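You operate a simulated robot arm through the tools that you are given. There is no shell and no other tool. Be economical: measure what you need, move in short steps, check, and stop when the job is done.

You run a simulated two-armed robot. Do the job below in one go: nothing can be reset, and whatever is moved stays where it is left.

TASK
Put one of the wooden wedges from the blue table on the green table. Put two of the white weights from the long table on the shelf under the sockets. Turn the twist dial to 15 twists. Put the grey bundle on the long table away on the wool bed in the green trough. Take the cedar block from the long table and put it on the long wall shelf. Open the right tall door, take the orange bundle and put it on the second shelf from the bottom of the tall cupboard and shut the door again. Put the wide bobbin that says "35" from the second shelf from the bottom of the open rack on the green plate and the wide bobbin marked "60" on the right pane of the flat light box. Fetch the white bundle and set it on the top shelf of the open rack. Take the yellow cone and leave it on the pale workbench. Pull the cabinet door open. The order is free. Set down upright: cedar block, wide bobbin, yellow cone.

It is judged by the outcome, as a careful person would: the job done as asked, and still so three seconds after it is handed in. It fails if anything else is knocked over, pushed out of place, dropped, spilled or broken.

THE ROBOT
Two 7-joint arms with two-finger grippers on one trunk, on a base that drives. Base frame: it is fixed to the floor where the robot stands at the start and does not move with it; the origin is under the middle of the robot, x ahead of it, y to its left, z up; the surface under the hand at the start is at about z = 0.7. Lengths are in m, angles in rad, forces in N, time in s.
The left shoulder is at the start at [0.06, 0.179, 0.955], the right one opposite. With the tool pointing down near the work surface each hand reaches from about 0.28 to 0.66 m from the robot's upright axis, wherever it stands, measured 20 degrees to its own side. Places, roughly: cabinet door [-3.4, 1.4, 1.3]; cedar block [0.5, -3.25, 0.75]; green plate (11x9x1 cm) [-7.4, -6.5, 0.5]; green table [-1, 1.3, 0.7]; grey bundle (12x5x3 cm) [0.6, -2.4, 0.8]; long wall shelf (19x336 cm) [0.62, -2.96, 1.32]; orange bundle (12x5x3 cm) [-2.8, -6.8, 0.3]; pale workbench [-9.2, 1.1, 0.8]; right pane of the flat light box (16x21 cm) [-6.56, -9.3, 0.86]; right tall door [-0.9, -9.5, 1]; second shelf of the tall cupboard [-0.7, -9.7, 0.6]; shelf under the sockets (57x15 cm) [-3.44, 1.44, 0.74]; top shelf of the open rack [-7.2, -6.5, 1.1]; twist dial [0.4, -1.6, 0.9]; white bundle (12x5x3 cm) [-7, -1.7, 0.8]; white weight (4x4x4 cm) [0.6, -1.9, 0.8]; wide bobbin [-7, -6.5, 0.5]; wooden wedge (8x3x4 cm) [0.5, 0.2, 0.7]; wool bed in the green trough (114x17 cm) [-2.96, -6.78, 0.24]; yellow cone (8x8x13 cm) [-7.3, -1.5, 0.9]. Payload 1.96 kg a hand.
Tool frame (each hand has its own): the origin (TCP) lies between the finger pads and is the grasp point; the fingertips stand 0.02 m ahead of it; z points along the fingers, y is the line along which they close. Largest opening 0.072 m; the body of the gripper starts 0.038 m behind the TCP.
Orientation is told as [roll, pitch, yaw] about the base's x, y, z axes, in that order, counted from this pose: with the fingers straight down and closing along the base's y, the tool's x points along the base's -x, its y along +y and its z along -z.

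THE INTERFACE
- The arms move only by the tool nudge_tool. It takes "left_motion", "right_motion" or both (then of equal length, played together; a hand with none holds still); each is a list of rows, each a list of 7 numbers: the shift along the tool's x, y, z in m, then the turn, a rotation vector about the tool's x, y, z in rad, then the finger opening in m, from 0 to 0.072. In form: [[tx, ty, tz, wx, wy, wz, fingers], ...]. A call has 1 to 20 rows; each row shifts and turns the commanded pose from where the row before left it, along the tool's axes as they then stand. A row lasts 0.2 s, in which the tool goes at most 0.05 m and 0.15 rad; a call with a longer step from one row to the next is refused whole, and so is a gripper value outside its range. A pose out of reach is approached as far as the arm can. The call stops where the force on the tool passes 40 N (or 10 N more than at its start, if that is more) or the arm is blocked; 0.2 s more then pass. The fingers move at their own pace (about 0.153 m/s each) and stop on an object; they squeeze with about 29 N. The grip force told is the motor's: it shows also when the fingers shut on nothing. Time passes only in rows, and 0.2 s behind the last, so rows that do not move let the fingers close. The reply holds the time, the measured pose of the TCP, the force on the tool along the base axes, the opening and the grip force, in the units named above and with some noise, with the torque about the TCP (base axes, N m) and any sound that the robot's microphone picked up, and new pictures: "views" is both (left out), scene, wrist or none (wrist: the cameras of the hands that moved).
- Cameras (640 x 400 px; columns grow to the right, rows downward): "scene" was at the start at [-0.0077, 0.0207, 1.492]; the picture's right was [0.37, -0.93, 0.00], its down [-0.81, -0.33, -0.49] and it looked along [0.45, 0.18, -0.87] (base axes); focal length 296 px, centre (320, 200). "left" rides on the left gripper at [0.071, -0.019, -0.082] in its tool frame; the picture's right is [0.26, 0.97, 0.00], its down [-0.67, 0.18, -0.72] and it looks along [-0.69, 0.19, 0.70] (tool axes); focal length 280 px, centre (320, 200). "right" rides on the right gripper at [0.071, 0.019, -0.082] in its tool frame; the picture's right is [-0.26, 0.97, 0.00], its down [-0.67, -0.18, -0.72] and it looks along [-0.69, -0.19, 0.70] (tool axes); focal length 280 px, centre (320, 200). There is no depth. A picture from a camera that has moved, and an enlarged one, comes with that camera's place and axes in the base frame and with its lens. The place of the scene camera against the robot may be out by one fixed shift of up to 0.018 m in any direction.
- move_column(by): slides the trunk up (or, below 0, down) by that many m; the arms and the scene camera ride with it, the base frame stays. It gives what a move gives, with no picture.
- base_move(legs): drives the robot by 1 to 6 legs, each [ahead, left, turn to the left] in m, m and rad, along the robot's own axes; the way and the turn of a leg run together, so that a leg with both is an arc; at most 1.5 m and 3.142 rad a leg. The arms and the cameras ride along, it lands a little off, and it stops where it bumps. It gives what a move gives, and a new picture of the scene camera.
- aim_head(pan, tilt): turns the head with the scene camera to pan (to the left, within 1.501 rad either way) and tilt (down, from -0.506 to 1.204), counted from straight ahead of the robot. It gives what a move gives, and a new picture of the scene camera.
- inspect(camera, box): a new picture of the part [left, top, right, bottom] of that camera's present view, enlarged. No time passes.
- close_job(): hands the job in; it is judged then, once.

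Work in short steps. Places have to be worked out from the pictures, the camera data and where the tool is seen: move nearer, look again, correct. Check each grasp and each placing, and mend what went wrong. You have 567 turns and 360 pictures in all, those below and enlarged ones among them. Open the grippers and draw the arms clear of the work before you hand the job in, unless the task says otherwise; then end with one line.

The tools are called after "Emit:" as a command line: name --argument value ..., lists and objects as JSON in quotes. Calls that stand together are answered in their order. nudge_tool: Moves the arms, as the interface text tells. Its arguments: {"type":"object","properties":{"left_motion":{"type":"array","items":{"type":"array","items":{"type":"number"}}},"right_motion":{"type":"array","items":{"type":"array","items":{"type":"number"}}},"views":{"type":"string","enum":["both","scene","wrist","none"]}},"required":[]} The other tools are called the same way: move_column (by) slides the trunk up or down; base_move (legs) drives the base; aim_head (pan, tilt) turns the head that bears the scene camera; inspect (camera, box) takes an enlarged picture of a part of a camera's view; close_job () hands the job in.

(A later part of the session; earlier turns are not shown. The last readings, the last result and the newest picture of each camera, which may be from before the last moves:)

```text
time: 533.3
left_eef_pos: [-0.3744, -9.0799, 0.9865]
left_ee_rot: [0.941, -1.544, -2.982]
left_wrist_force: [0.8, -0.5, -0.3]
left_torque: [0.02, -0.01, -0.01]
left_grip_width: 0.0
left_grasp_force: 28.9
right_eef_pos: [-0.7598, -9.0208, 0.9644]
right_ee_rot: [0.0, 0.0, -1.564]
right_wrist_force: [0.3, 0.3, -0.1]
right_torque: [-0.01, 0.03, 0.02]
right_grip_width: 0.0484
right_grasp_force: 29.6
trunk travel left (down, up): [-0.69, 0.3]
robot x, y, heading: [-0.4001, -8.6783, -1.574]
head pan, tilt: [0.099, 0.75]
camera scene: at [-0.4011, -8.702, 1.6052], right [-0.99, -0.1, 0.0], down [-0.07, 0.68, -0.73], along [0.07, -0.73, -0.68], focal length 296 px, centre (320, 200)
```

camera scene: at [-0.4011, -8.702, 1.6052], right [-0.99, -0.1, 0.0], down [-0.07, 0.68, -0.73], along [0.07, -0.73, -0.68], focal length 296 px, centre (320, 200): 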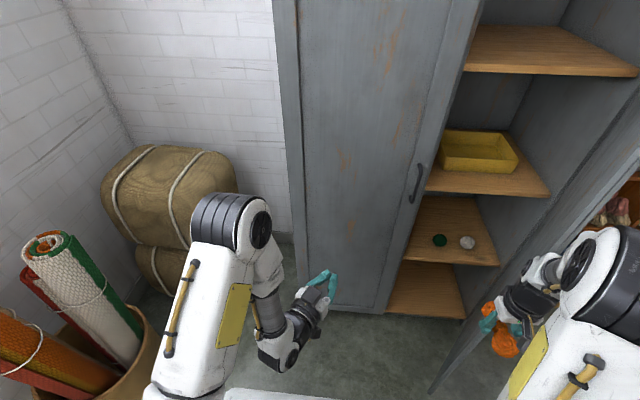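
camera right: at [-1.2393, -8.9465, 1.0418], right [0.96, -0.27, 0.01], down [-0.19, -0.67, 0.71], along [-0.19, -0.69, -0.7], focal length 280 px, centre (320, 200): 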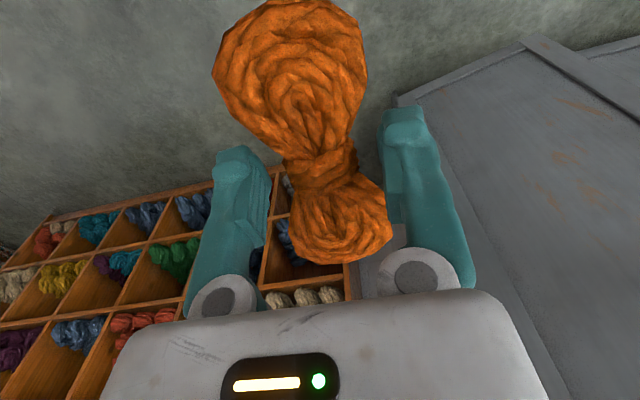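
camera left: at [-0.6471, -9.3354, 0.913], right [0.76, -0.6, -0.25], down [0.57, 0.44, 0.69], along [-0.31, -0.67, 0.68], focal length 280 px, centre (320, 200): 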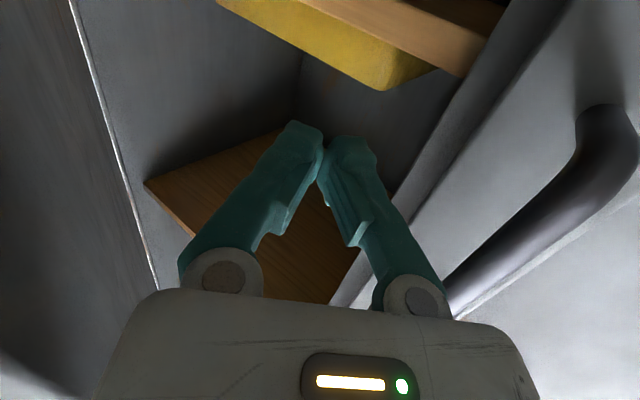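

The right arm is now on the inner side. Fold the left hand down, lower the trunk a bit, and move closer.

Emit:
nudge_tool --left_motion '[[0, 0.01, -0.03, -0.1, 0.0, 0, 0.02], [0, 0.01, -0.03, -0.1, 0.0, 0, 0.02], [0.01, 0.01, -0.02, -0.1, 0.1, 0, 0.02], [0.02, 0.01, -0.02, 0, 0.14, 0, 0.02], [0.02, 0.01, -0.02, 0, 0.14, 0, 0.02], [0.0, 0.01, 0, 0, 0.14, 0, 0.02], [0.0, 0.01, 0, 0, 0.14, 0, 0.02], [0.0, 0, 0, 0, 0.14, 0, 0.02], [0.0, 0, 0, 0, 0.14, 0, 0.02], [0.0, 0, 0, 0, 0.14, 0, 0.02], [0.0, 0, 0, 0, 0.14, 0, 0.02], [0.0, 0, 0, 0, 0.14, 0, 0.02], [0.0, 0, 0, 0, 0.14, 0, 0.02], [0.0, 0, 0, 0, 0.1, 0, 0.02]]' --views "none"

Emit:
move_column --by -0.12

Emit:
base_move --legs '[[0.27, 0.0, 0]]'

```text
time: 536.3
left_eef_pos: [-0.3003, -9.0395, 0.8604]
left_ee_rot: [0.03, 0.038, -1.74]
left_wrist_force: [-0.2, -0.6, 1.1]
left_torque: [-0.03, 0.01, 0.0]
left_grip_width: 0.02
left_grasp_force: 0.2
left hand out of reach, approached as far as the arm can: row 1, 2, 3, 4, 5, 6, 7
right_eef_pos: [-0.7591, -9.0205, 0.9641]
right_ee_rot: [-0.001, -0.001, -1.565]
right_wrist_force: [-0.6, 0.3, 0.9]
right_torque: [-0.03, -0.03, -0.01]
right_grip_width: 0.0485
right_grasp_force: 28.9
trunk travel left (down, up): [-0.69, 0.3]
robot x, y, heading: [-0.3966, -8.677, -1.567]
head pan, tilt: [0.099, 0.75]
```

```text
time: 537.8
left_eef_pos: [-0.2988, -9.0398, 0.7407]
left_ee_rot: [0.03, 0.036, -1.741]
left_wrist_force: [0.1, 0.1, 0.4]
left_torque: [-0.01, 0.0, 0.01]
left_grip_width: 0.0199
left_grasp_force: 0.0
right_eef_pos: [-0.7588, -9.0193, 0.8432]
right_ee_rot: [0.0, 0.0, -1.565]
right_wrist_force: [-0.5, -0.1, 0.2]
right_torque: [0.01, -0.02, 0.02]
right_grip_width: 0.0485
right_grasp_force: 29.3
trunk travel left (down, up): [-0.57, 0.42]
robot x, y, heading: [-0.3993, -8.6728, -1.569]
head pan, tilt: [0.099, 0.75]
```

```text
time: 539.7
left_eef_pos: [-0.2967, -9.3055, 0.7407]
left_ee_rot: [0.03, 0.037, -1.734]
left_wrist_force: [0.1, -0.2, -0.5]
left_torque: [-0.01, 0.0, 0.0]
left_grip_width: 0.0202
left_grasp_force: 0.1
right_eef_pos: [-0.7584, -9.2892, 0.843]
right_ee_rot: [0.0, 0.002, -1.561]
right_wrist_force: [0.6, -0.6, 0.1]
right_torque: [0.01, 0.0, -0.01]
right_grip_width: 0.0486
right_grasp_force: 29.3
trunk travel left (down, up): [-0.57, 0.42]
robot x, y, heading: [-0.3978, -8.9412, -1.564]
head pan, tilt: [0.099, 0.75]
camera scene: at [-0.4003, -8.9702, 1.4852], right [-0.99, -0.11, 0.0], down [-0.07, 0.68, -0.73], along [0.08, -0.73, -0.68], focal length 296 px, centre (320, 200)
```

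scene: 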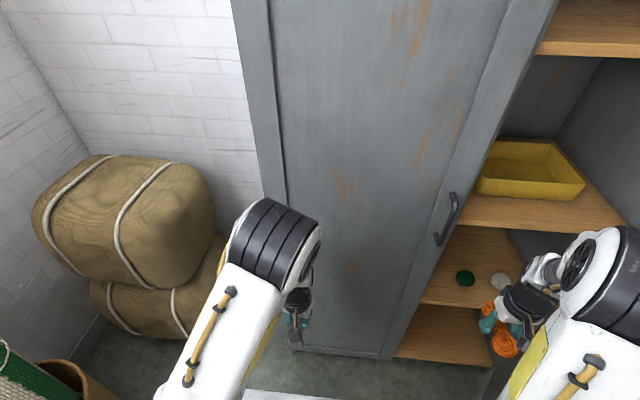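

Tilt the right hand and view the shelf from its camera.

Emit:
nudge_tool --right_motion '[[0, 0, 0, 0, -0.13, 0, 0], [0, 0, 0, 0, -0.13, 0, 0], [0, 0, 0, 0, -0.13, 0, 0], [0, 0, 0, 0, -0.13, 0, 0]]' --views "wrist"

Emit:
aim_head --pan -0.5 --tilt 0.85

```text
time: 540.7
left_eef_pos: [-0.2969, -9.3052, 0.7411]
left_ee_rot: [0.032, 0.037, -1.734]
left_wrist_force: [0.2, 0.0, 0.4]
left_torque: [-0.03, -0.04, 0.0]
left_grip_width: 0.0199
left_grasp_force: 0.0
right_eef_pos: [-0.7566, -9.2877, 0.8439]
right_ee_rot: [0.001, -0.521, -1.562]
right_wrist_force: [0.2, 1.0, -0.5]
right_torque: [0.04, 0.0, 0.01]
right_grip_width: 0.0486
right_grasp_force: 28.9
trunk travel left (down, up): [-0.57, 0.42]
robot x, y, heading: [-0.4024, -8.9432, -1.565]
head pan, tilt: [0.099, 0.75]
camera right: at [-0.7376, -9.1872, 0.878], right [0.97, -0.22, 0.13], down [-0.18, -0.23, 0.96], along [-0.18, -0.95, -0.26], focal length 280 px, centre (320, 200)
```

right: 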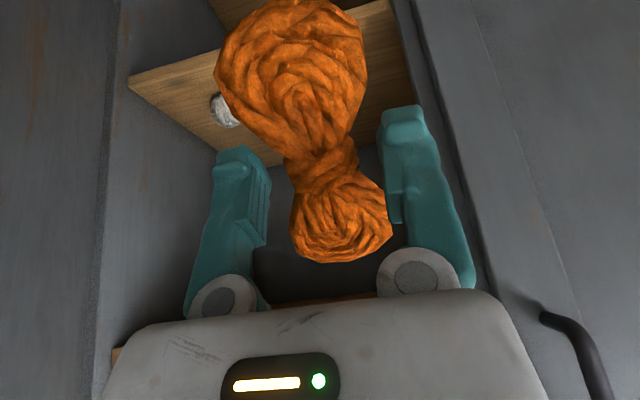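

```text
time: 541.7
left_eef_pos: [-0.2964, -9.3064, 0.7414]
left_ee_rot: [0.03, 0.036, -1.734]
left_wrist_force: [-0.2, -0.8, -0.4]
left_torque: [-0.02, -0.01, 0.04]
left_grip_width: 0.0198
left_grasp_force: 0.2
right_eef_pos: [-0.7559, -9.2896, 0.8428]
right_ee_rot: [-0.001, -0.521, -1.561]
right_wrist_force: [1.0, -0.5, 0.1]
right_torque: [-0.03, 0.02, 0.01]
right_grip_width: 0.0486
right_grasp_force: 29.4
trunk travel left (down, up): [-0.57, 0.42]
robot x, y, heading: [-0.4, -8.9401, -1.561]
head pan, tilt: [-0.499, 0.85]
camera scene: at [-0.446, -8.9556, 1.4772], right [-0.88, 0.47, 0.0], down [0.35, 0.66, -0.66], along [-0.31, -0.58, -0.75], focal length 296 px, centre (320, 200)
```

scene: 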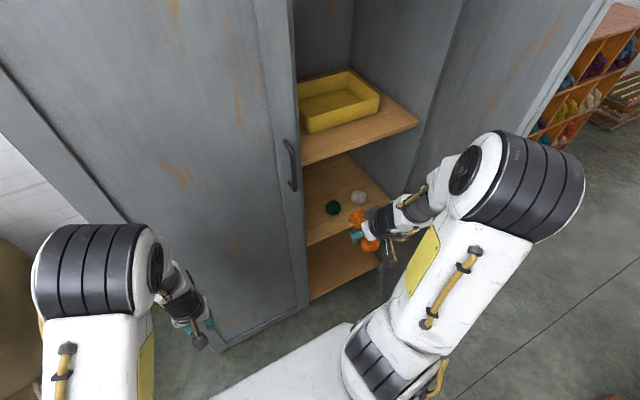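

Shelf top z≈0.575, front edge y≈-9.475. I guide the bundle in over the shelf at x≈-0.733.

Emit:
nudge_tool --right_motion '[[-0.0061, 0.0058, 0.0447, 0, 0, 0, 0], [-0.0061, 0.0058, 0.0447, 0, 0, 0, 0], [-0.0061, 0.0058, 0.0447, 0, 0, 0, 0], [-0.0061, 0.0058, 0.0447, 0, 0, 0, 0], [-0.0298, 0, 0.0286, 0, 0, 0, 0], [-0.0298, 0, 0.0286, 0, 0, 0, 0]]' --views "both"

```text
time: 543.3
left_eef_pos: [-0.3036, -9.284, 0.7384]
left_ee_rot: [0.004, 0.032, -1.811]
left_wrist_force: [1.1, -0.2, -0.4]
left_torque: [0.01, 0.08, -0.01]
left_grip_width: 0.0196
left_grasp_force: 0.1
right_eef_pos: [-0.7522, -9.4285, 0.6945]
right_ee_rot: [-0.038, -0.53, -1.612]
right_wrist_force: [-1.0, 2.0, 8.6]
right_torque: [0.16, -0.02, 0.02]
right_grip_width: 0.0485
right_grasp_force: 29.0
trunk travel left (down, up): [-0.57, 0.42]
robot x, y, heading: [-0.3983, -8.9099, -1.642]
head pan, tilt: [-0.499, 0.85]
stopped in row 6 (right hand): the arm was blocked; the commanded pose is now the measured one
camera scene: at [-0.4022, -8.9118, 1.4784], right [-0.84, 0.54, 0.02], down [0.39, 0.63, -0.68], along [-0.38, -0.56, -0.74], focal length 296 px, centre (320, 200)
camera right: at [-0.7239, -9.3296, 0.7276], right [0.95, -0.28, 0.1], down [-0.17, -0.21, 0.96], along [-0.25, -0.94, -0.25], focal length 280 px, centre (320, 200)
```

scene: 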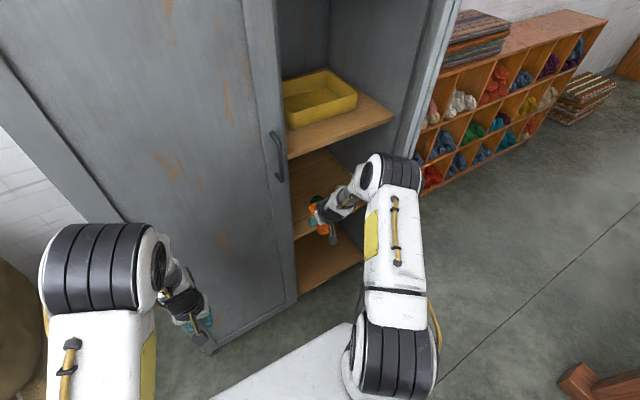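
right: 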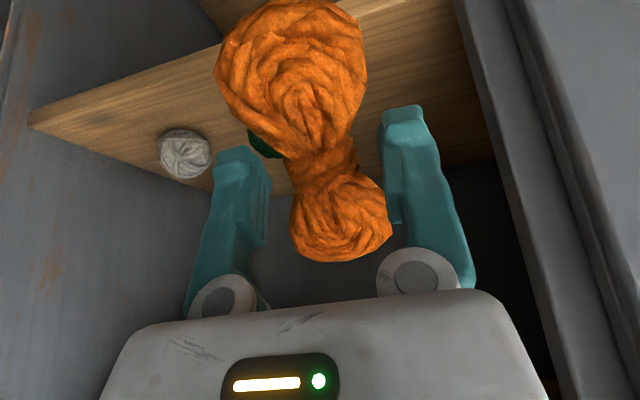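

The arm was blocked upstream (elbow against the upper shelf, turning the base slightly). I withdraw, step the base back so the arm stretches more, and straighten heading.

Emit:
nudge_tool --right_motion '[[0.02, 0, -0.03, 0, 0, 0, 0], [0.02, 0, -0.03, 0, 0, 0, 0], [0, 0, -0.04, 0, 0, 0, 0]]' --views "none"

Emit:
base_move --legs '[[-0.1, 0, 0.075], [-0.07, 0.0, 0]]'

Emit:
nudge_tool --right_motion '[[-0.03, 0, 0.03, 0, 0, 0, 0], [-0.03, 0, 0.03, 0, 0, 0, 0], [-0.03, 0, 0.03, 0, 0, 0, 0]]' --views "both"

```text
time: 544.1
left_eef_pos: [-0.3135, -9.3019, 0.7391]
left_ee_rot: [0.027, 0.043, -1.784]
left_wrist_force: [0.8, 1.3, 0.5]
left_torque: [0.0, 0.04, 0.02]
left_grip_width: 0.02
left_grasp_force: 0.1
right_eef_pos: [-0.7542, -9.3749, 0.7504]
right_ee_rot: [-0.009, -0.518, -1.602]
right_wrist_force: [0.6, -1.5, -0.3]
right_torque: [0.03, 0.02, 0.01]
right_grip_width: 0.0484
right_grasp_force: 29.6
trunk travel left (down, up): [-0.57, 0.42]
robot x, y, heading: [-0.3979, -8.9267, -1.612]
head pan, tilt: [-0.499, 0.85]
```

```text
time: 545.9
left_eef_pos: [-0.2958, -9.1163, 0.7398]
left_ee_rot: [0.03, 0.041, -1.717]
left_wrist_force: [0.2, 0.9, 0.0]
left_torque: [-0.04, 0.01, -0.03]
left_grip_width: 0.0202
left_grasp_force: 0.1
right_eef_pos: [-0.7305, -9.2195, 0.7487]
right_ee_rot: [-0.005, -0.521, -1.536]
right_wrist_force: [-0.2, 0.5, -0.7]
right_torque: [-0.02, 0.01, -0.01]
right_grip_width: 0.0483
right_grasp_force: 29.2
trunk travel left (down, up): [-0.57, 0.42]
robot x, y, heading: [-0.4028, -8.7496, -1.545]
head pan, tilt: [-0.499, 0.85]
camera scene: at [-0.4511, -8.7627, 1.4772], right [-0.89, 0.46, 0.0], down [0.34, 0.67, -0.66], along [-0.3, -0.59, -0.75], focal length 296 px, centre (320, 200)
```

scene: 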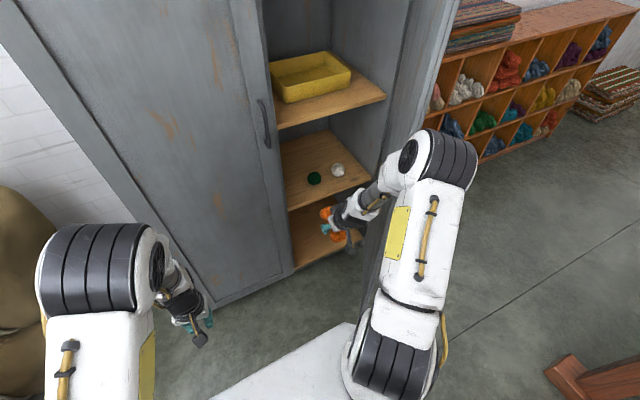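

```text
time: 546.7
left_eef_pos: [-0.2952, -9.1173, 0.7377]
left_ee_rot: [0.027, 0.04, -1.714]
left_wrist_force: [0.4, 0.0, 0.6]
left_torque: [0.01, 0.02, 0.0]
left_grip_width: 0.02
left_grasp_force: 0.0
right_eef_pos: [-0.7266, -9.3425, 0.7158]
right_ee_rot: [-0.005, -0.518, -1.538]
right_wrist_force: [-0.8, -0.2, 0.0]
right_torque: [0.02, 0.01, -0.01]
right_grip_width: 0.0484
right_grasp_force: 28.9
trunk travel left (down, up): [-0.57, 0.42]
robot x, y, heading: [-0.4095, -8.7487, -1.544]
head pan, tilt: [-0.499, 0.85]
camera scene: at [-0.4511, -8.7664, 1.4772], right [-0.89, 0.46, 0.0], down [0.34, 0.67, -0.66], along [-0.3, -0.59, -0.75], focal length 296 px, centre (320, 200)
camera right: at [-0.7089, -9.241, 0.7507], right [0.97, -0.2, 0.13], down [-0.17, -0.24, 0.96], along [-0.16, -0.95, -0.26], focal length 280 px, centre (320, 200)
```

scene: 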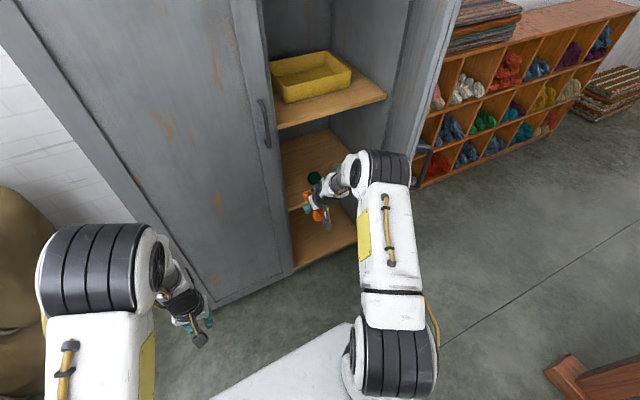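
right: 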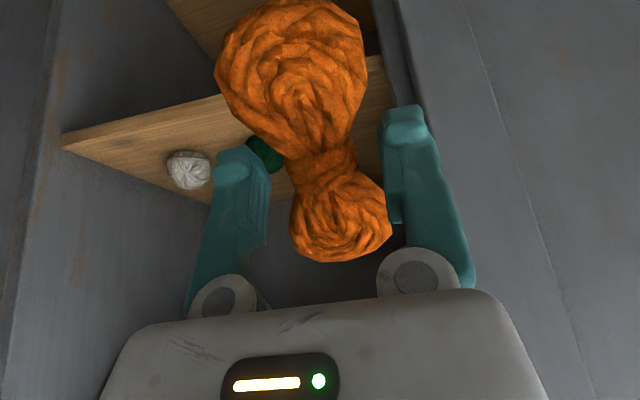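

Continue forward with the arm, checking.

Emit:
nudge_tool --right_motion '[[-0.03, -0.001, 0.026, 0, 0, 0, 0], [-0.03, -0.001, 0.026, 0, 0, 0, 0], [-0.03, -0.001, 0.026, 0, 0, 0, 0], [-0.03, -0.001, 0.026, 0, 0, 0, 0], [-0.03, -0.001, 0.026, 0, 0, 0, 0]]' --views "both"

```text
time: 547.9
left_eef_pos: [-0.2956, -9.1177, 0.7386]
left_ee_rot: [0.027, 0.044, -1.717]
left_wrist_force: [0.6, -0.3, 0.4]
left_torque: [-0.03, -0.04, 0.01]
left_grip_width: 0.0198
left_grasp_force: 0.0
right_eef_pos: [-0.7212, -9.4525, 0.6933]
right_ee_rot: [-0.005, -0.518, -1.538]
right_wrist_force: [-0.3, -0.4, -0.8]
right_torque: [-0.01, -0.01, -0.03]
right_grip_width: 0.0484
right_grasp_force: 28.6
right hand out of reach, approached as far as the arm can: row 3, 4, 5
trunk travel left (down, up): [-0.57, 0.42]
robot x, y, heading: [-0.406, -8.7491, -1.542]
head pan, tilt: [-0.499, 0.85]
camera scene: at [-0.4511, -8.7653, 1.4772], right [-0.89, 0.46, 0.0], down [0.34, 0.67, -0.66], along [-0.3, -0.59, -0.75], focal length 296 px, centre (320, 200)
camera right: at [-0.7039, -9.351, 0.7271], right [0.97, -0.2, 0.13], down [-0.17, -0.24, 0.96], along [-0.16, -0.95, -0.26], focal length 280 px, centre (320, 200)
```

scene: 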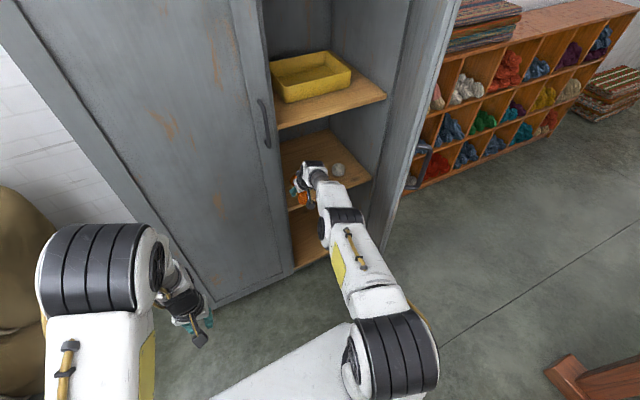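
right: 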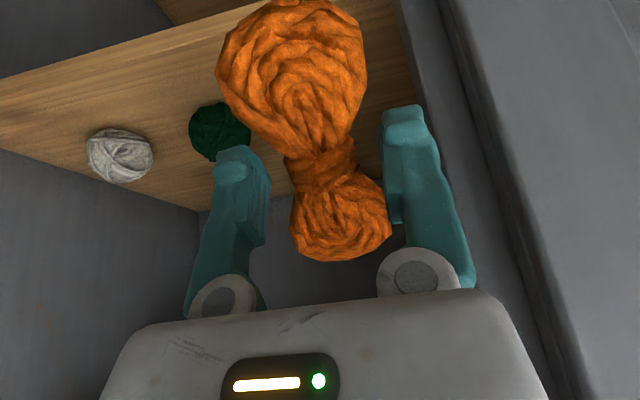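

Arm is straight now and clear. Drive the base forward 10 cm to bring the bundle over the shelf.

Emit:
base_move --legs '[[0.1, -0.014, 0]]'

Emit:
nudge_tool --right_motion '[[0.01, 0, 0.0174, 0, 0, 0, 0], [0.005, 0, 0.0087, 0, 0, 0, 0]]' --views "wrist"

```text
time: 549.0
left_eef_pos: [-0.3077, -9.2154, 0.7383]
left_ee_rot: [0.026, 0.044, -1.719]
left_wrist_force: [0.2, -0.7, -0.1]
left_torque: [0.04, -0.01, -0.04]
left_grip_width: 0.0202
left_grasp_force: 0.1
right_eef_pos: [-0.7343, -9.5518, 0.6921]
right_ee_rot: [-0.005, -0.517, -1.539]
right_wrist_force: [-0.6, 0.5, -0.6]
right_torque: [0.0, 0.01, 0.05]
right_grip_width: 0.0484
right_grasp_force: 29.1
trunk travel left (down, up): [-0.57, 0.42]
robot x, y, heading: [-0.4173, -8.8482, -1.547]
head pan, tilt: [-0.499, 0.85]
camera scene: at [-0.4627, -8.8654, 1.4772], right [-0.89, 0.46, 0.0], down [0.34, 0.67, -0.66], along [-0.3, -0.59, -0.75], focal length 296 px, centre (320, 200)
```

scene: 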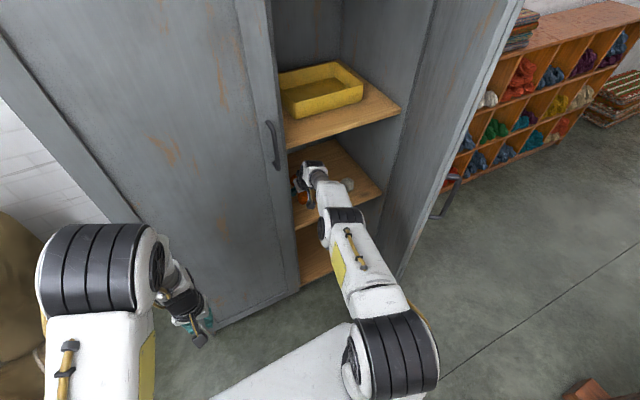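

```text
time: 549.6
left_eef_pos: [-0.3069, -9.2169, 0.7385]
left_ee_rot: [0.027, 0.043, -1.717]
left_wrist_force: [0.6, 0.0, 0.5]
left_torque: [-0.04, 0.03, -0.02]
left_grip_width: 0.0199
left_grasp_force: 0.2
right_eef_pos: [-0.733, -9.54, 0.6655]
right_ee_rot: [-0.005, -0.519, -1.539]
right_wrist_force: [-0.4, -1.0, 0.4]
right_torque: [0.02, -0.01, 0.02]
right_grip_width: 0.0484
right_grasp_force: 29.2
right hand out of reach, approached as far as the arm can: row 1, 2
trunk travel left (down, up): [-0.57, 0.42]
robot x, y, heading: [-0.416, -8.8509, -1.547]
head pan, tilt: [-0.499, 0.85]
camera right: at [-0.7155, -9.4382, 0.7004], right [0.97, -0.2, 0.13], down [-0.17, -0.24, 0.96], along [-0.16, -0.95, -0.26], focal length 280 px, centre (320, 200)
```

right: 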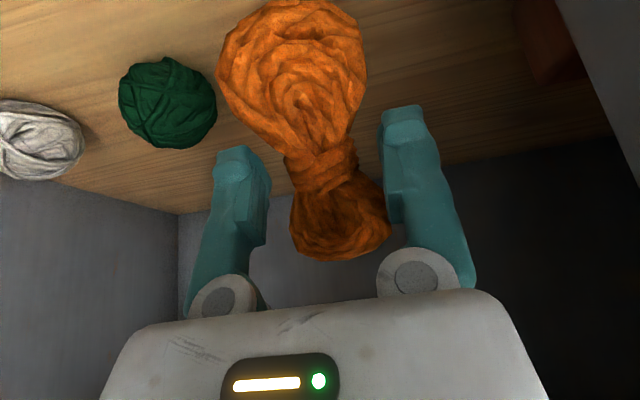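

Over the shelf beside the green ball. Lower with the trunk.

Emit:
move_column --by -0.028

Emit:
move_column --by -0.008

```text
time: 550.3
left_eef_pos: [-0.3071, -9.2159, 0.7102]
left_ee_rot: [0.029, 0.042, -1.719]
left_wrist_force: [0.0, 0.0, 0.1]
left_torque: [-0.01, 0.01, 0.0]
left_grip_width: 0.0199
left_grasp_force: 0.1
right_eef_pos: [-0.7333, -9.5393, 0.6373]
right_ee_rot: [-0.006, -0.52, -1.539]
right_wrist_force: [-0.1, 0.0, 0.3]
right_torque: [-0.07, -0.01, 0.03]
right_grip_width: 0.0483
right_grasp_force: 29.0
trunk travel left (down, up): [-0.542, 0.448]
robot x, y, heading: [-0.4159, -8.8501, -1.549]
head pan, tilt: [-0.499, 0.85]
```

```text
time: 550.9
left_eef_pos: [-0.3077, -9.2151, 0.7042]
left_ee_rot: [0.029, 0.043, -1.717]
left_wrist_force: [-1.0, -0.8, 0.1]
left_torque: [0.02, 0.02, -0.01]
left_grip_width: 0.0202
left_grasp_force: 0.1
right_eef_pos: [-0.7332, -9.5399, 0.6302]
right_ee_rot: [-0.005, -0.52, -1.54]
right_wrist_force: [-0.6, 0.3, 0.5]
right_torque: [-0.01, 0.0, -0.03]
right_grip_width: 0.0485
right_grasp_force: 29.2
trunk travel left (down, up): [-0.534, 0.456]
robot x, y, heading: [-0.4204, -8.8527, -1.545]
head pan, tilt: [-0.499, 0.85]
```

Emit:
move_column --by -0.006

Emit:
move_column --by -0.005

```text
time: 551.5
left_eef_pos: [-0.3064, -9.2159, 0.697]
left_ee_rot: [0.028, 0.042, -1.716]
left_wrist_force: [0.5, -0.9, -0.1]
left_torque: [-0.01, -0.01, 0.03]
left_grip_width: 0.0202
left_grasp_force: 0.1
right_eef_pos: [-0.7337, -9.5402, 0.6242]
right_ee_rot: [-0.005, -0.521, -1.54]
right_wrist_force: [-0.4, 0.6, 0.2]
right_torque: [-0.03, 0.02, 0.02]
right_grip_width: 0.0486
right_grasp_force: 28.4
trunk travel left (down, up): [-0.528, 0.462]
robot x, y, heading: [-0.4182, -8.8504, -1.545]
head pan, tilt: [-0.499, 0.85]
```

```text
time: 552.0
left_eef_pos: [-0.3088, -9.2163, 0.692]
left_ee_rot: [0.027, 0.041, -1.717]
left_wrist_force: [-0.7, 0.1, 0.1]
left_torque: [0.0, 0.01, -0.03]
left_grip_width: 0.02
left_grasp_force: 0.1
right_eef_pos: [-0.7334, -9.54, 0.6193]
right_ee_rot: [-0.006, -0.521, -1.541]
right_wrist_force: [-0.1, -1.1, -1.3]
right_torque: [0.05, -0.02, 0.03]
right_grip_width: 0.0485
right_grasp_force: 29.1
trunk travel left (down, up): [-0.523, 0.467]
robot x, y, heading: [-0.4138, -8.8485, -1.549]
head pan, tilt: [-0.499, 0.85]
```

Still free; check the picture and keep lowering.

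Emit:
move_column --by -0.008

Emit:
inspect --camera "right" --box '[0, 0, 640, 400]'

```text
time: 552.6
left_eef_pos: [-0.3073, -9.2161, 0.684]
left_ee_rot: [0.025, 0.041, -1.717]
left_wrist_force: [0.6, -0.9, -0.2]
left_torque: [0.01, -0.03, -0.01]
left_grip_width: 0.0197
left_grasp_force: 0.1
right_eef_pos: [-0.7331, -9.541, 0.6111]
right_ee_rot: [-0.004, -0.519, -1.54]
right_wrist_force: [0.5, 0.5, -0.5]
right_torque: [0.01, -0.01, 0.02]
right_grip_width: 0.0483
right_grasp_force: 29.2
trunk travel left (down, up): [-0.515, 0.475]
robot x, y, heading: [-0.415, -8.8486, -1.545]
head pan, tilt: [-0.499, 0.85]
```

```text
1.00 times, centred on (320, 200) of right (not enlarged: the box is as wide or as high as the picture)
camera zoom: at [-0.7157, -9.4382, 0.6455], right [0.97, -0.2, 0.13], down [-0.17, -0.24, 0.96], along [-0.16, -0.95, -0.26], focal length 280 px, centre (320, 200)
```

zoom: 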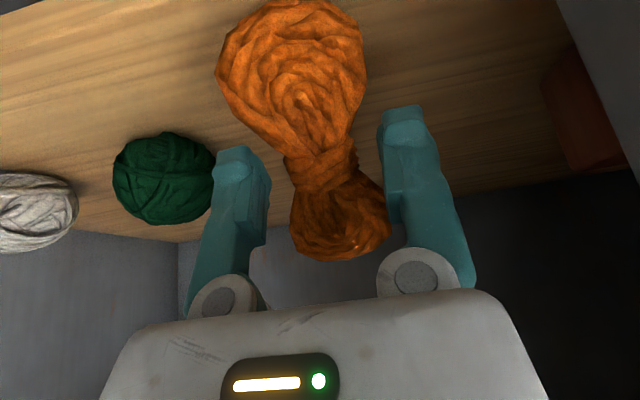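

Shelf is at z≈0.56. A few mm more.

Emit:
move_column --by -0.006

Emit:
move_column --by -0.006

```text
time: 553.1
left_eef_pos: [-0.3074, -9.2147, 0.6788]
left_ee_rot: [0.03, 0.04, -1.718]
left_wrist_force: [0.4, -0.3, -0.3]
left_torque: [0.01, 0.01, 0.01]
left_grip_width: 0.0196
left_grasp_force: 0.1
right_eef_pos: [-0.7332, -9.5413, 0.609]
right_ee_rot: [-0.007, -0.526, -1.537]
right_wrist_force: [-0.8, -1.7, 15.2]
right_torque: [0.45, -0.02, 0.03]
right_grip_width: 0.0486
right_grasp_force: 29.4
trunk travel left (down, up): [-0.509, 0.481]
robot x, y, heading: [-0.4169, -8.8515, -1.548]
head pan, tilt: [-0.499, 0.85]
```

```text
time: 553.7
left_eef_pos: [-0.3065, -9.2147, 0.6718]
left_ee_rot: [0.028, 0.04, -1.717]
left_wrist_force: [0.0, -0.3, 0.2]
left_torque: [0.01, 0.06, -0.03]
left_grip_width: 0.0201
left_grasp_force: 0.1
right_eef_pos: [-0.7326, -9.5416, 0.6036]
right_ee_rot: [-0.008, -0.529, -1.538]
right_wrist_force: [-2.6, -15.2, 30.3]
right_torque: [0.24, 0.08, 0.03]
right_grip_width: 0.0487
right_grasp_force: 28.5
trunk travel left (down, up): [-0.503, 0.487]
robot x, y, heading: [-0.4148, -8.8505, -1.544]
head pan, tilt: [-0.499, 0.85]
```

Near end rests on the shelf. Release slowly and withdraw.

Emit:
nudge_tool --right_motion '[[0, 0, 0, 0, 0, 0, 0.055], [0, 0, 0, 0, 0, 0, 0.06], [0, 0, 0, 0, 0, 0, 0.062], [0, 0, -0.03, 0, 0, 0, 0.062], [0, 0, -0.04, 0, 0, 0, 0.062]]' --views "wrist"

```text
time: 554.9
left_eef_pos: [-0.3056, -9.2164, 0.6715]
left_ee_rot: [0.028, 0.043, -1.718]
left_wrist_force: [-0.5, 0.4, 1.1]
left_torque: [-0.02, -0.01, 0.0]
left_grip_width: 0.0202
left_grasp_force: 0.1
right_eef_pos: [-0.7335, -9.5043, 0.6603]
right_ee_rot: [-0.005, -0.519, -1.541]
right_wrist_force: [-0.2, 0.4, -0.2]
right_torque: [0.0, -0.02, -0.03]
right_grip_width: 0.0619
right_grasp_force: 0.0
trunk travel left (down, up): [-0.503, 0.487]
robot x, y, heading: [-0.4182, -8.8521, -1.547]
head pan, tilt: [-0.499, 0.85]
camera right: at [-0.7162, -9.4033, 0.6943], right [0.97, -0.2, 0.13], down [-0.17, -0.23, 0.96], along [-0.16, -0.95, -0.26], focal length 280 px, centre (320, 200)
```

right: 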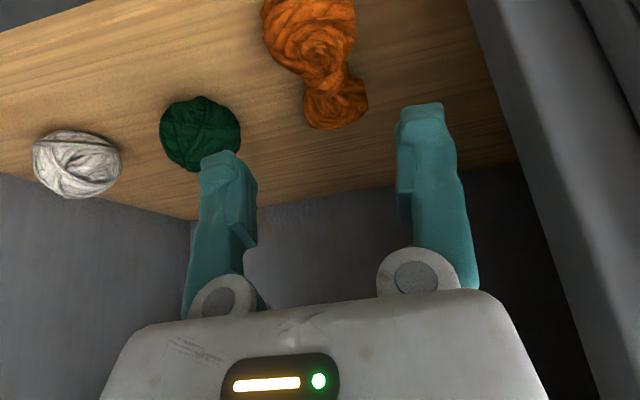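

Orange lies flat, its near end close to the shelf's front edge. I push it ~4 cm further in with closed fingertips so the door closes freely.

Emit:
nudge_tool --right_motion '[[0.0304, 0, -0.0174, 0, 0, 0, 0.0], [0.0304, 0, -0.0174, 0, 0, 0, 0.0], [0.0149, 0, 0.026, 0, 0, 0, 0.0], [0.0149, 0, 0.026, 0, 0, 0, 0.0]]' --views "wrist"

```text
time: 555.9
left_eef_pos: [-0.3075, -9.2173, 0.6713]
left_ee_rot: [0.031, 0.044, -1.718]
left_wrist_force: [-0.1, -0.5, 0.2]
left_torque: [0.01, 0.0, -0.02]
left_grip_width: 0.0201
left_grasp_force: 0.1
right_eef_pos: [-0.7385, -9.4359, 0.6003]
right_ee_rot: [-0.005, -0.519, -1.541]
right_wrist_force: [0.0, 1.4, -0.5]
right_torque: [0.0, 0.0, 0.02]
right_grip_width: 0.0001
right_grasp_force: 29.3
trunk travel left (down, up): [-0.503, 0.487]
robot x, y, heading: [-0.4137, -8.8457, -1.548]
head pan, tilt: [-0.499, 0.85]
camera right: at [-0.7201, -9.3339, 0.6356], right [0.97, -0.2, 0.13], down [-0.17, -0.24, 0.96], along [-0.16, -0.95, -0.26], focal length 280 px, centre (320, 200)
```

right: 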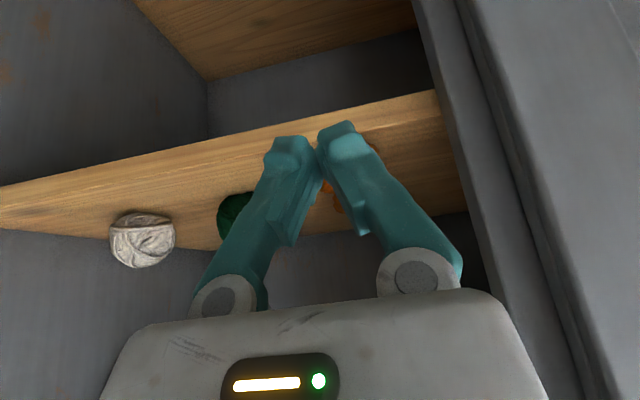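

Emit:
nudge_tool --right_motion '[[-0.0195, 0, 0.0111, 0, 0, 0, 0.0], [-0.0195, 0, 0.0111, 0, 0, 0, 0.0], [-0.0174, 0, 0.0099, 0, 0, 0, 0.0], [-0.0087, 0, 0.005, 0, 0, 0, 0.0], [0.0304, 0, -0.0174, 0, 0, 0, 0.0], [0.0304, 0, -0.0174, 0, 0, 0, 0.0], [0.0, 0, -0.045, 0, 0, 0, 0.0]]' --views "wrist"

```text
time: 557.5
left_eef_pos: [-0.3086, -9.216, 0.6717]
left_ee_rot: [0.028, 0.042, -1.719]
left_wrist_force: [-0.2, 0.4, 0.8]
left_torque: [0.0, 0.02, 0.03]
left_grip_width: 0.0199
left_grasp_force: 0.1
right_eef_pos: [-0.7367, -9.4163, 0.6383]
right_ee_rot: [-0.004, -0.521, -1.538]
right_wrist_force: [-0.1, 1.1, -0.1]
right_torque: [-0.03, 0.0, 0.0]
right_grip_width: 0.0001
right_grasp_force: 29.3
trunk travel left (down, up): [-0.503, 0.487]
robot x, y, heading: [-0.4208, -8.8474, -1.547]
head pan, tilt: [-0.499, 0.85]
camera right: at [-0.7203, -9.3153, 0.6723], right [0.97, -0.2, 0.13], down [-0.17, -0.23, 0.96], along [-0.16, -0.95, -0.26], focal length 280 px, centre (320, 200)
```

right: 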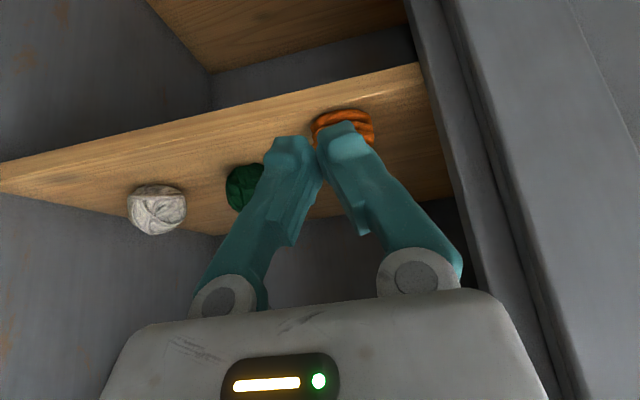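

Orange is ~3 cm inside the edge. Now close the door: retract the right hand and look where the door stands.

Emit:
nudge_tool --right_motion '[[0.02, 0, -0.04, 0, 0.1, 0, 0], [0.02, 0, -0.04, 0, 0.14, 0, 0], [0.03, 0, -0.02, 0, 0.14, 0, 0], [0.04, 0, 0, 0, 0.14, 0, 0], [0.04, 0, 0, 0, 0, 0, 0], [0.04, 0, 0, 0, 0, 0, 0]]' --views "none"

Emit:
base_move --legs '[[-0.22, 0, -0.02]]'

Emit:
move_column --by 0.2

Emit:
aim_head --pan -0.6 --tilt 0.85

```text
time: 558.9
left_eef_pos: [-0.3071, -9.2156, 0.6714]
left_ee_rot: [0.027, 0.041, -1.718]
left_wrist_force: [0.5, -0.5, 0.7]
left_torque: [-0.01, 0.0, 0.04]
left_grip_width: 0.0203
left_grasp_force: 0.1
right_eef_pos: [-0.744, -9.1915, 0.6983]
right_ee_rot: [-0.003, 0.002, -1.541]
right_wrist_force: [0.7, 1.0, 0.2]
right_torque: [0.02, -0.03, -0.01]
right_grip_width: 0.0002
right_grasp_force: 28.8
trunk travel left (down, up): [-0.503, 0.487]
robot x, y, heading: [-0.4186, -8.8505, -1.551]
head pan, tilt: [-0.499, 0.85]
```

```text
time: 560.6
left_eef_pos: [-0.319, -8.9977, 0.6727]
left_ee_rot: [0.028, 0.042, -1.742]
left_wrist_force: [0.2, 0.2, 0.3]
left_torque: [-0.03, 0.05, -0.03]
left_grip_width: 0.0198
left_grasp_force: 0.0
right_eef_pos: [-0.756, -8.9643, 0.6988]
right_ee_rot: [-0.003, 0.0, -1.564]
right_wrist_force: [-0.2, 1.0, -0.7]
right_torque: [0.02, -0.03, -0.02]
right_grip_width: 0.0
right_grasp_force: 29.1
trunk travel left (down, up): [-0.503, 0.487]
robot x, y, heading: [-0.4202, -8.6279, -1.566]
head pan, tilt: [-0.499, 0.85]
camera scene: at [-0.4656, -8.6415, 1.4102], right [-0.88, 0.48, 0.0], down [0.36, 0.66, -0.66], along [-0.31, -0.58, -0.75], focal length 296 px, centre (320, 200)
```

scene: 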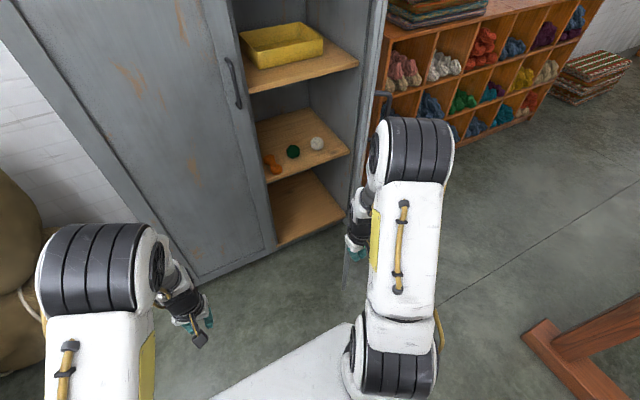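

```text
time: 562.7
left_eef_pos: [-0.3189, -8.9986, 0.8712]
left_ee_rot: [0.028, 0.044, -1.739]
left_wrist_force: [1.0, -0.2, -1.0]
left_torque: [0.02, 0.0, 0.01]
left_grip_width: 0.0199
left_grasp_force: 0.1
right_eef_pos: [-0.7551, -8.9649, 0.8979]
right_ee_rot: [-0.003, 0.0, -1.564]
right_wrist_force: [0.1, 0.5, -0.9]
right_torque: [0.0, 0.02, 0.0]
right_grip_width: 0.0
right_grasp_force: 29.6
trunk travel left (down, up): [-0.703, 0.287]
robot x, y, heading: [-0.4186, -8.63, -1.572]
head pan, tilt: [-0.499, 0.85]
```

```text
time: 563.4
left_eef_pos: [-0.3191, -8.9984, 0.8714]
left_ee_rot: [0.029, 0.043, -1.741]
left_wrist_force: [0.4, -0.1, -0.1]
left_torque: [0.0, 0.01, 0.0]
left_grip_width: 0.0201
left_grasp_force: 0.0
right_eef_pos: [-0.7544, -8.965, 0.898]
right_ee_rot: [-0.003, 0.0, -1.564]
right_wrist_force: [-0.3, 0.2, 0.0]
right_torque: [0.02, 0.01, 0.0]
right_grip_width: 0.0001
right_grasp_force: 28.8
trunk travel left (down, up): [-0.703, 0.287]
robot x, y, heading: [-0.4192, -8.6303, -1.568]
head pan, tilt: [-0.6, 0.85]
camera scene: at [-0.4723, -8.6388, 1.6102], right [-0.83, 0.56, 0.0], down [0.42, 0.62, -0.66], along [-0.37, -0.55, -0.75], focal length 296 px, centre (320, 200)
```

scene: 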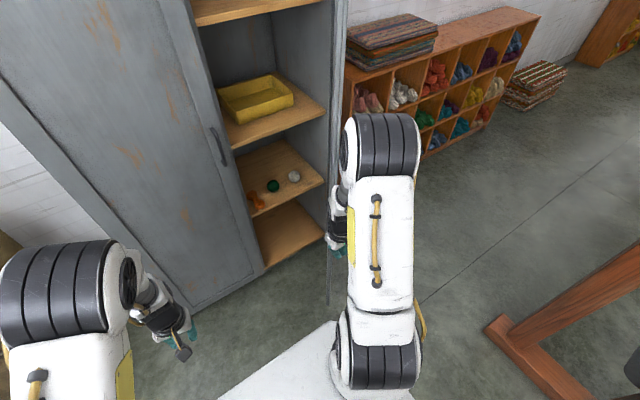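

Door stands at ≈0.97 rad, tip (-0.866,-9.15). I bring the right arm around its outside and sweep it shut.

Emit:
base_move --legs '[[0.05, -0.42, 0]]'

Emit:
nudge_tool --right_motion '[[-0.045, 0, 0, 0, 0, 0, 0], [-0.045, 0, 0, 0, 0, 0, 0], [-0.045, 0, 0, 0, 0, 0, 0], [-0.045, 0, 0, 0, 0, 0, 0]]' --views "scene"

```text
time: 566.0
left_eef_pos: [-0.7327, -9.0491, 0.8722]
left_ee_rot: [0.032, 0.045, -1.737]
left_wrist_force: [0.5, 0.4, 0.7]
left_torque: [0.0, -0.01, -0.03]
left_grip_width: 0.0203
left_grasp_force: 0.1
right_eef_pos: [-1.1693, -9.0175, 0.8972]
right_ee_rot: [-0.005, -0.001, -1.56]
right_wrist_force: [0.0, 0.0, 0.0]
right_torque: [-0.03, 0.0, 0.01]
right_grip_width: 0.0
right_grasp_force: 29.2
trunk travel left (down, up): [-0.703, 0.287]
robot x, y, heading: [-0.835, -8.6776, -1.566]
head pan, tilt: [-0.6, 0.85]
camera scene: at [-0.888, -8.6909, 1.6102], right [-0.83, 0.56, 0.0], down [0.42, 0.62, -0.66], along [-0.37, -0.55, -0.75], focal length 296 px, centre (320, 200)
```

scene: 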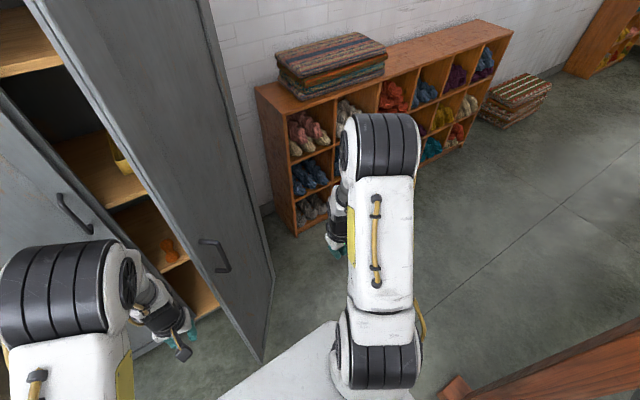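

```text
time: 567.0
left_eef_pos: [-0.7319, -9.0511, 0.8707]
left_ee_rot: [0.029, 0.044, -1.736]
left_wrist_force: [1.3, 0.4, 0.0]
left_torque: [-0.03, 0.03, -0.03]
left_grip_width: 0.0197
left_grasp_force: 0.0
right_eef_pos: [-1.1645, -9.1991, 0.8962]
right_ee_rot: [-0.004, 0.004, -1.561]
right_wrist_force: [0.0, 0.9, 0.6]
right_torque: [0.02, -0.02, -0.05]
right_grip_width: 0.0
right_grasp_force: 28.9
trunk travel left (down, up): [-0.703, 0.287]
robot x, y, heading: [-0.835, -8.6838, -1.564]
head pan, tilt: [-0.6, 0.85]
camera scene: at [-0.8876, -8.6927, 1.6102], right [-0.83, 0.56, 0.0], down [0.42, 0.62, -0.66], along [-0.37, -0.55, -0.75], focal length 296 px, centre (320, 200)
```

scene: 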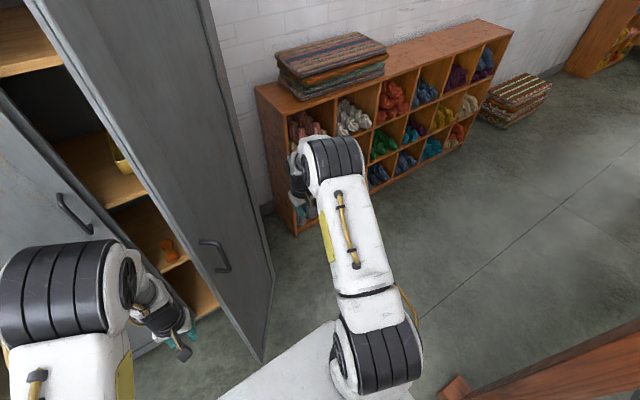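

Sweep east and south to close the door.

Emit:
nudge_tool --right_motion '[[0, 0.045, 0, 0, 0, 0, 0], [0, 0.045, 0, 0, 0, 0, 0], [0, 0.045, 0, 0, 0, 0, 0], [-0.02, 0.033, 0, 0, 0, 0, 0], [-0.023, 0.033, 0, 0, 0, 0, 0], [-0.026, 0.03, 0, 0, 0, 0, 0], [-0.03, 0.026, 0, 0, 0, 0, 0], [-0.03, 0.024, 0, 0, 0, 0, 0]]' --views "scene"

```text
time: 568.8
left_eef_pos: [-0.7315, -9.0498, 0.8718]
left_ee_rot: [0.029, 0.044, -1.736]
left_wrist_force: [0.6, 0.1, -0.8]
left_torque: [-0.05, 0.03, -0.01]
left_grip_width: 0.0202
left_grasp_force: 0.1
right_eef_pos: [-0.9277, -9.2734, 0.8963]
right_ee_rot: [-0.004, 0.0, -1.56]
right_wrist_force: [-0.4, 0.2, -0.6]
right_torque: [-0.03, 0.04, -0.03]
right_grip_width: 0.0
right_grasp_force: 29.2
right hand out of reach, approached as far as the arm can: row 7, 8
trunk travel left (down, up): [-0.703, 0.287]
robot x, y, heading: [-0.836, -8.6839, -1.567]
head pan, tilt: [-0.6, 0.85]
camera scene: at [-0.8871, -8.6912, 1.6102], right [-0.83, 0.56, 0.0], down [0.42, 0.62, -0.66], along [-0.37, -0.55, -0.75], focal length 296 px, centre (320, 200)
```

scene: 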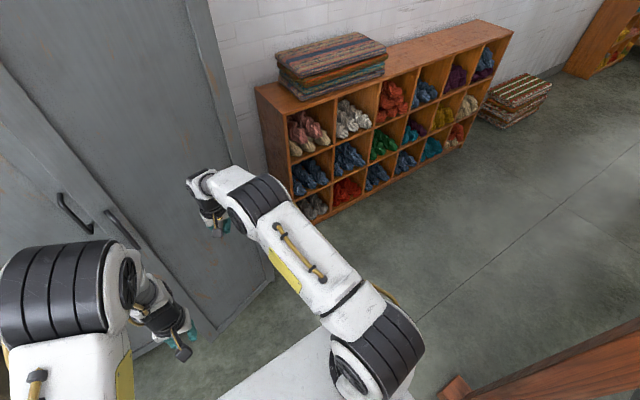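

Almost shut. Push the rest by driving forward.

Emit:
base_move --legs '[[0.15, 0.0, 0]]'

```text
time: 570.3
left_eef_pos: [-0.7316, -9.1985, 0.8725]
left_ee_rot: [0.029, 0.041, -1.734]
left_wrist_force: [0.0, 0.7, 0.0]
left_torque: [-0.03, 0.01, 0.02]
left_grip_width: 0.0198
left_grasp_force: 0.0
right_eef_pos: [-0.9275, -9.4202, 0.8954]
right_ee_rot: [-0.003, 0.01, -1.564]
right_wrist_force: [0.0, -0.3, 0.7]
right_torque: [0.0, 0.01, 0.01]
right_grip_width: 0.0
right_grasp_force: 29.0
trunk travel left (down, up): [-0.703, 0.287]
robot x, y, heading: [-0.8345, -8.8322, -1.563]
head pan, tilt: [-0.6, 0.85]
stopped in leg 1: the force on the tool passed its limit at 73 N (the readings are from after the stop); the commanded pose is now the measured one
camera scene: at [-0.8867, -8.8406, 1.6102], right [-0.83, 0.56, 0.0], down [0.42, 0.62, -0.66], along [-0.37, -0.55, -0.75], focal length 296 px, centre (320, 200)
```

scene: 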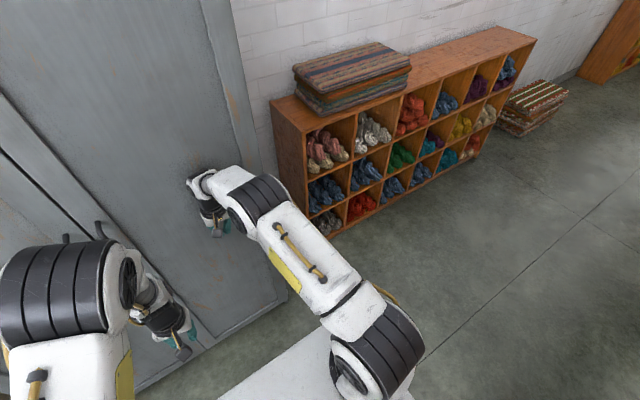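

Check the seam.

Emit:
aim_head --pan 0.2 --tilt 0.5

```text
time: 571.4
left_eef_pos: [-0.7316, -9.1986, 0.871]
left_ee_rot: [0.027, 0.043, -1.735]
left_wrist_force: [0.6, 0.4, 0.2]
left_torque: [0.02, 0.01, 0.01]
left_grip_width: 0.0199
left_grasp_force: 0.0
right_eef_pos: [-0.9267, -9.4204, 0.8958]
right_ee_rot: [-0.003, 0.009, -1.562]
right_wrist_force: [0.4, -0.3, -1.0]
right_torque: [0.03, 0.03, -0.01]
right_grip_width: 0.0
right_grasp_force: 29.3
trunk travel left (down, up): [-0.703, 0.287]
robot x, y, heading: [-0.8297, -8.8309, -1.569]
head pan, tilt: [0.201, 0.499]
camera scene: at [-0.8244, -8.8641, 1.6402], right [-0.98, -0.2, 0.0], down [-0.1, 0.47, -0.88], along [0.18, -0.86, -0.48], focal length 296 px, centre (320, 200)
```

scene: 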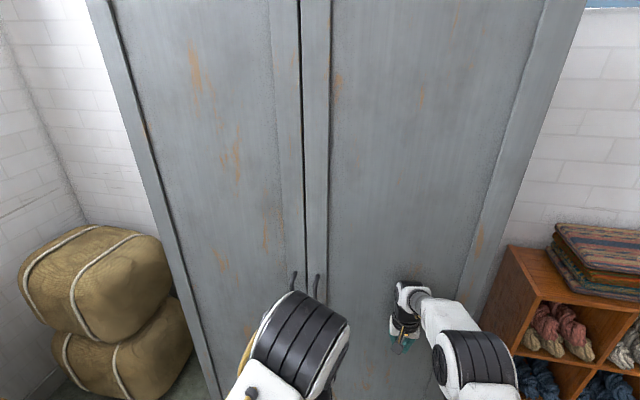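

Emit:
inspect --camera "scene" --box '[250, 0, 380, 320]'

```text
1.25 times, centred on (315, 160) of scene
camera zoom: at [-0.8244, -8.8641, 1.6402], right [-0.98, -0.2, 0.0], down [-0.1, 0.47, -0.88], along [0.18, -0.86, -0.48], focal length 370 px, centre (326, 250)
```

zoom: 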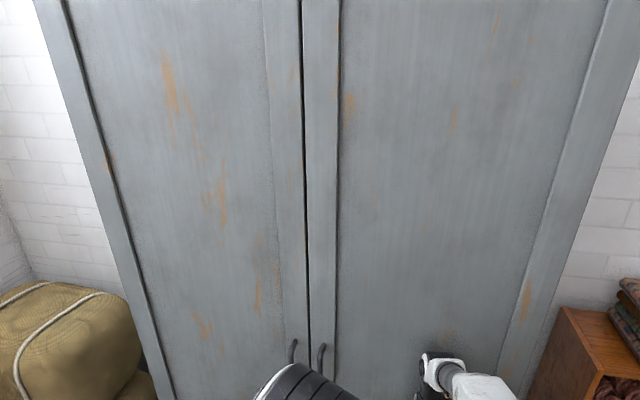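

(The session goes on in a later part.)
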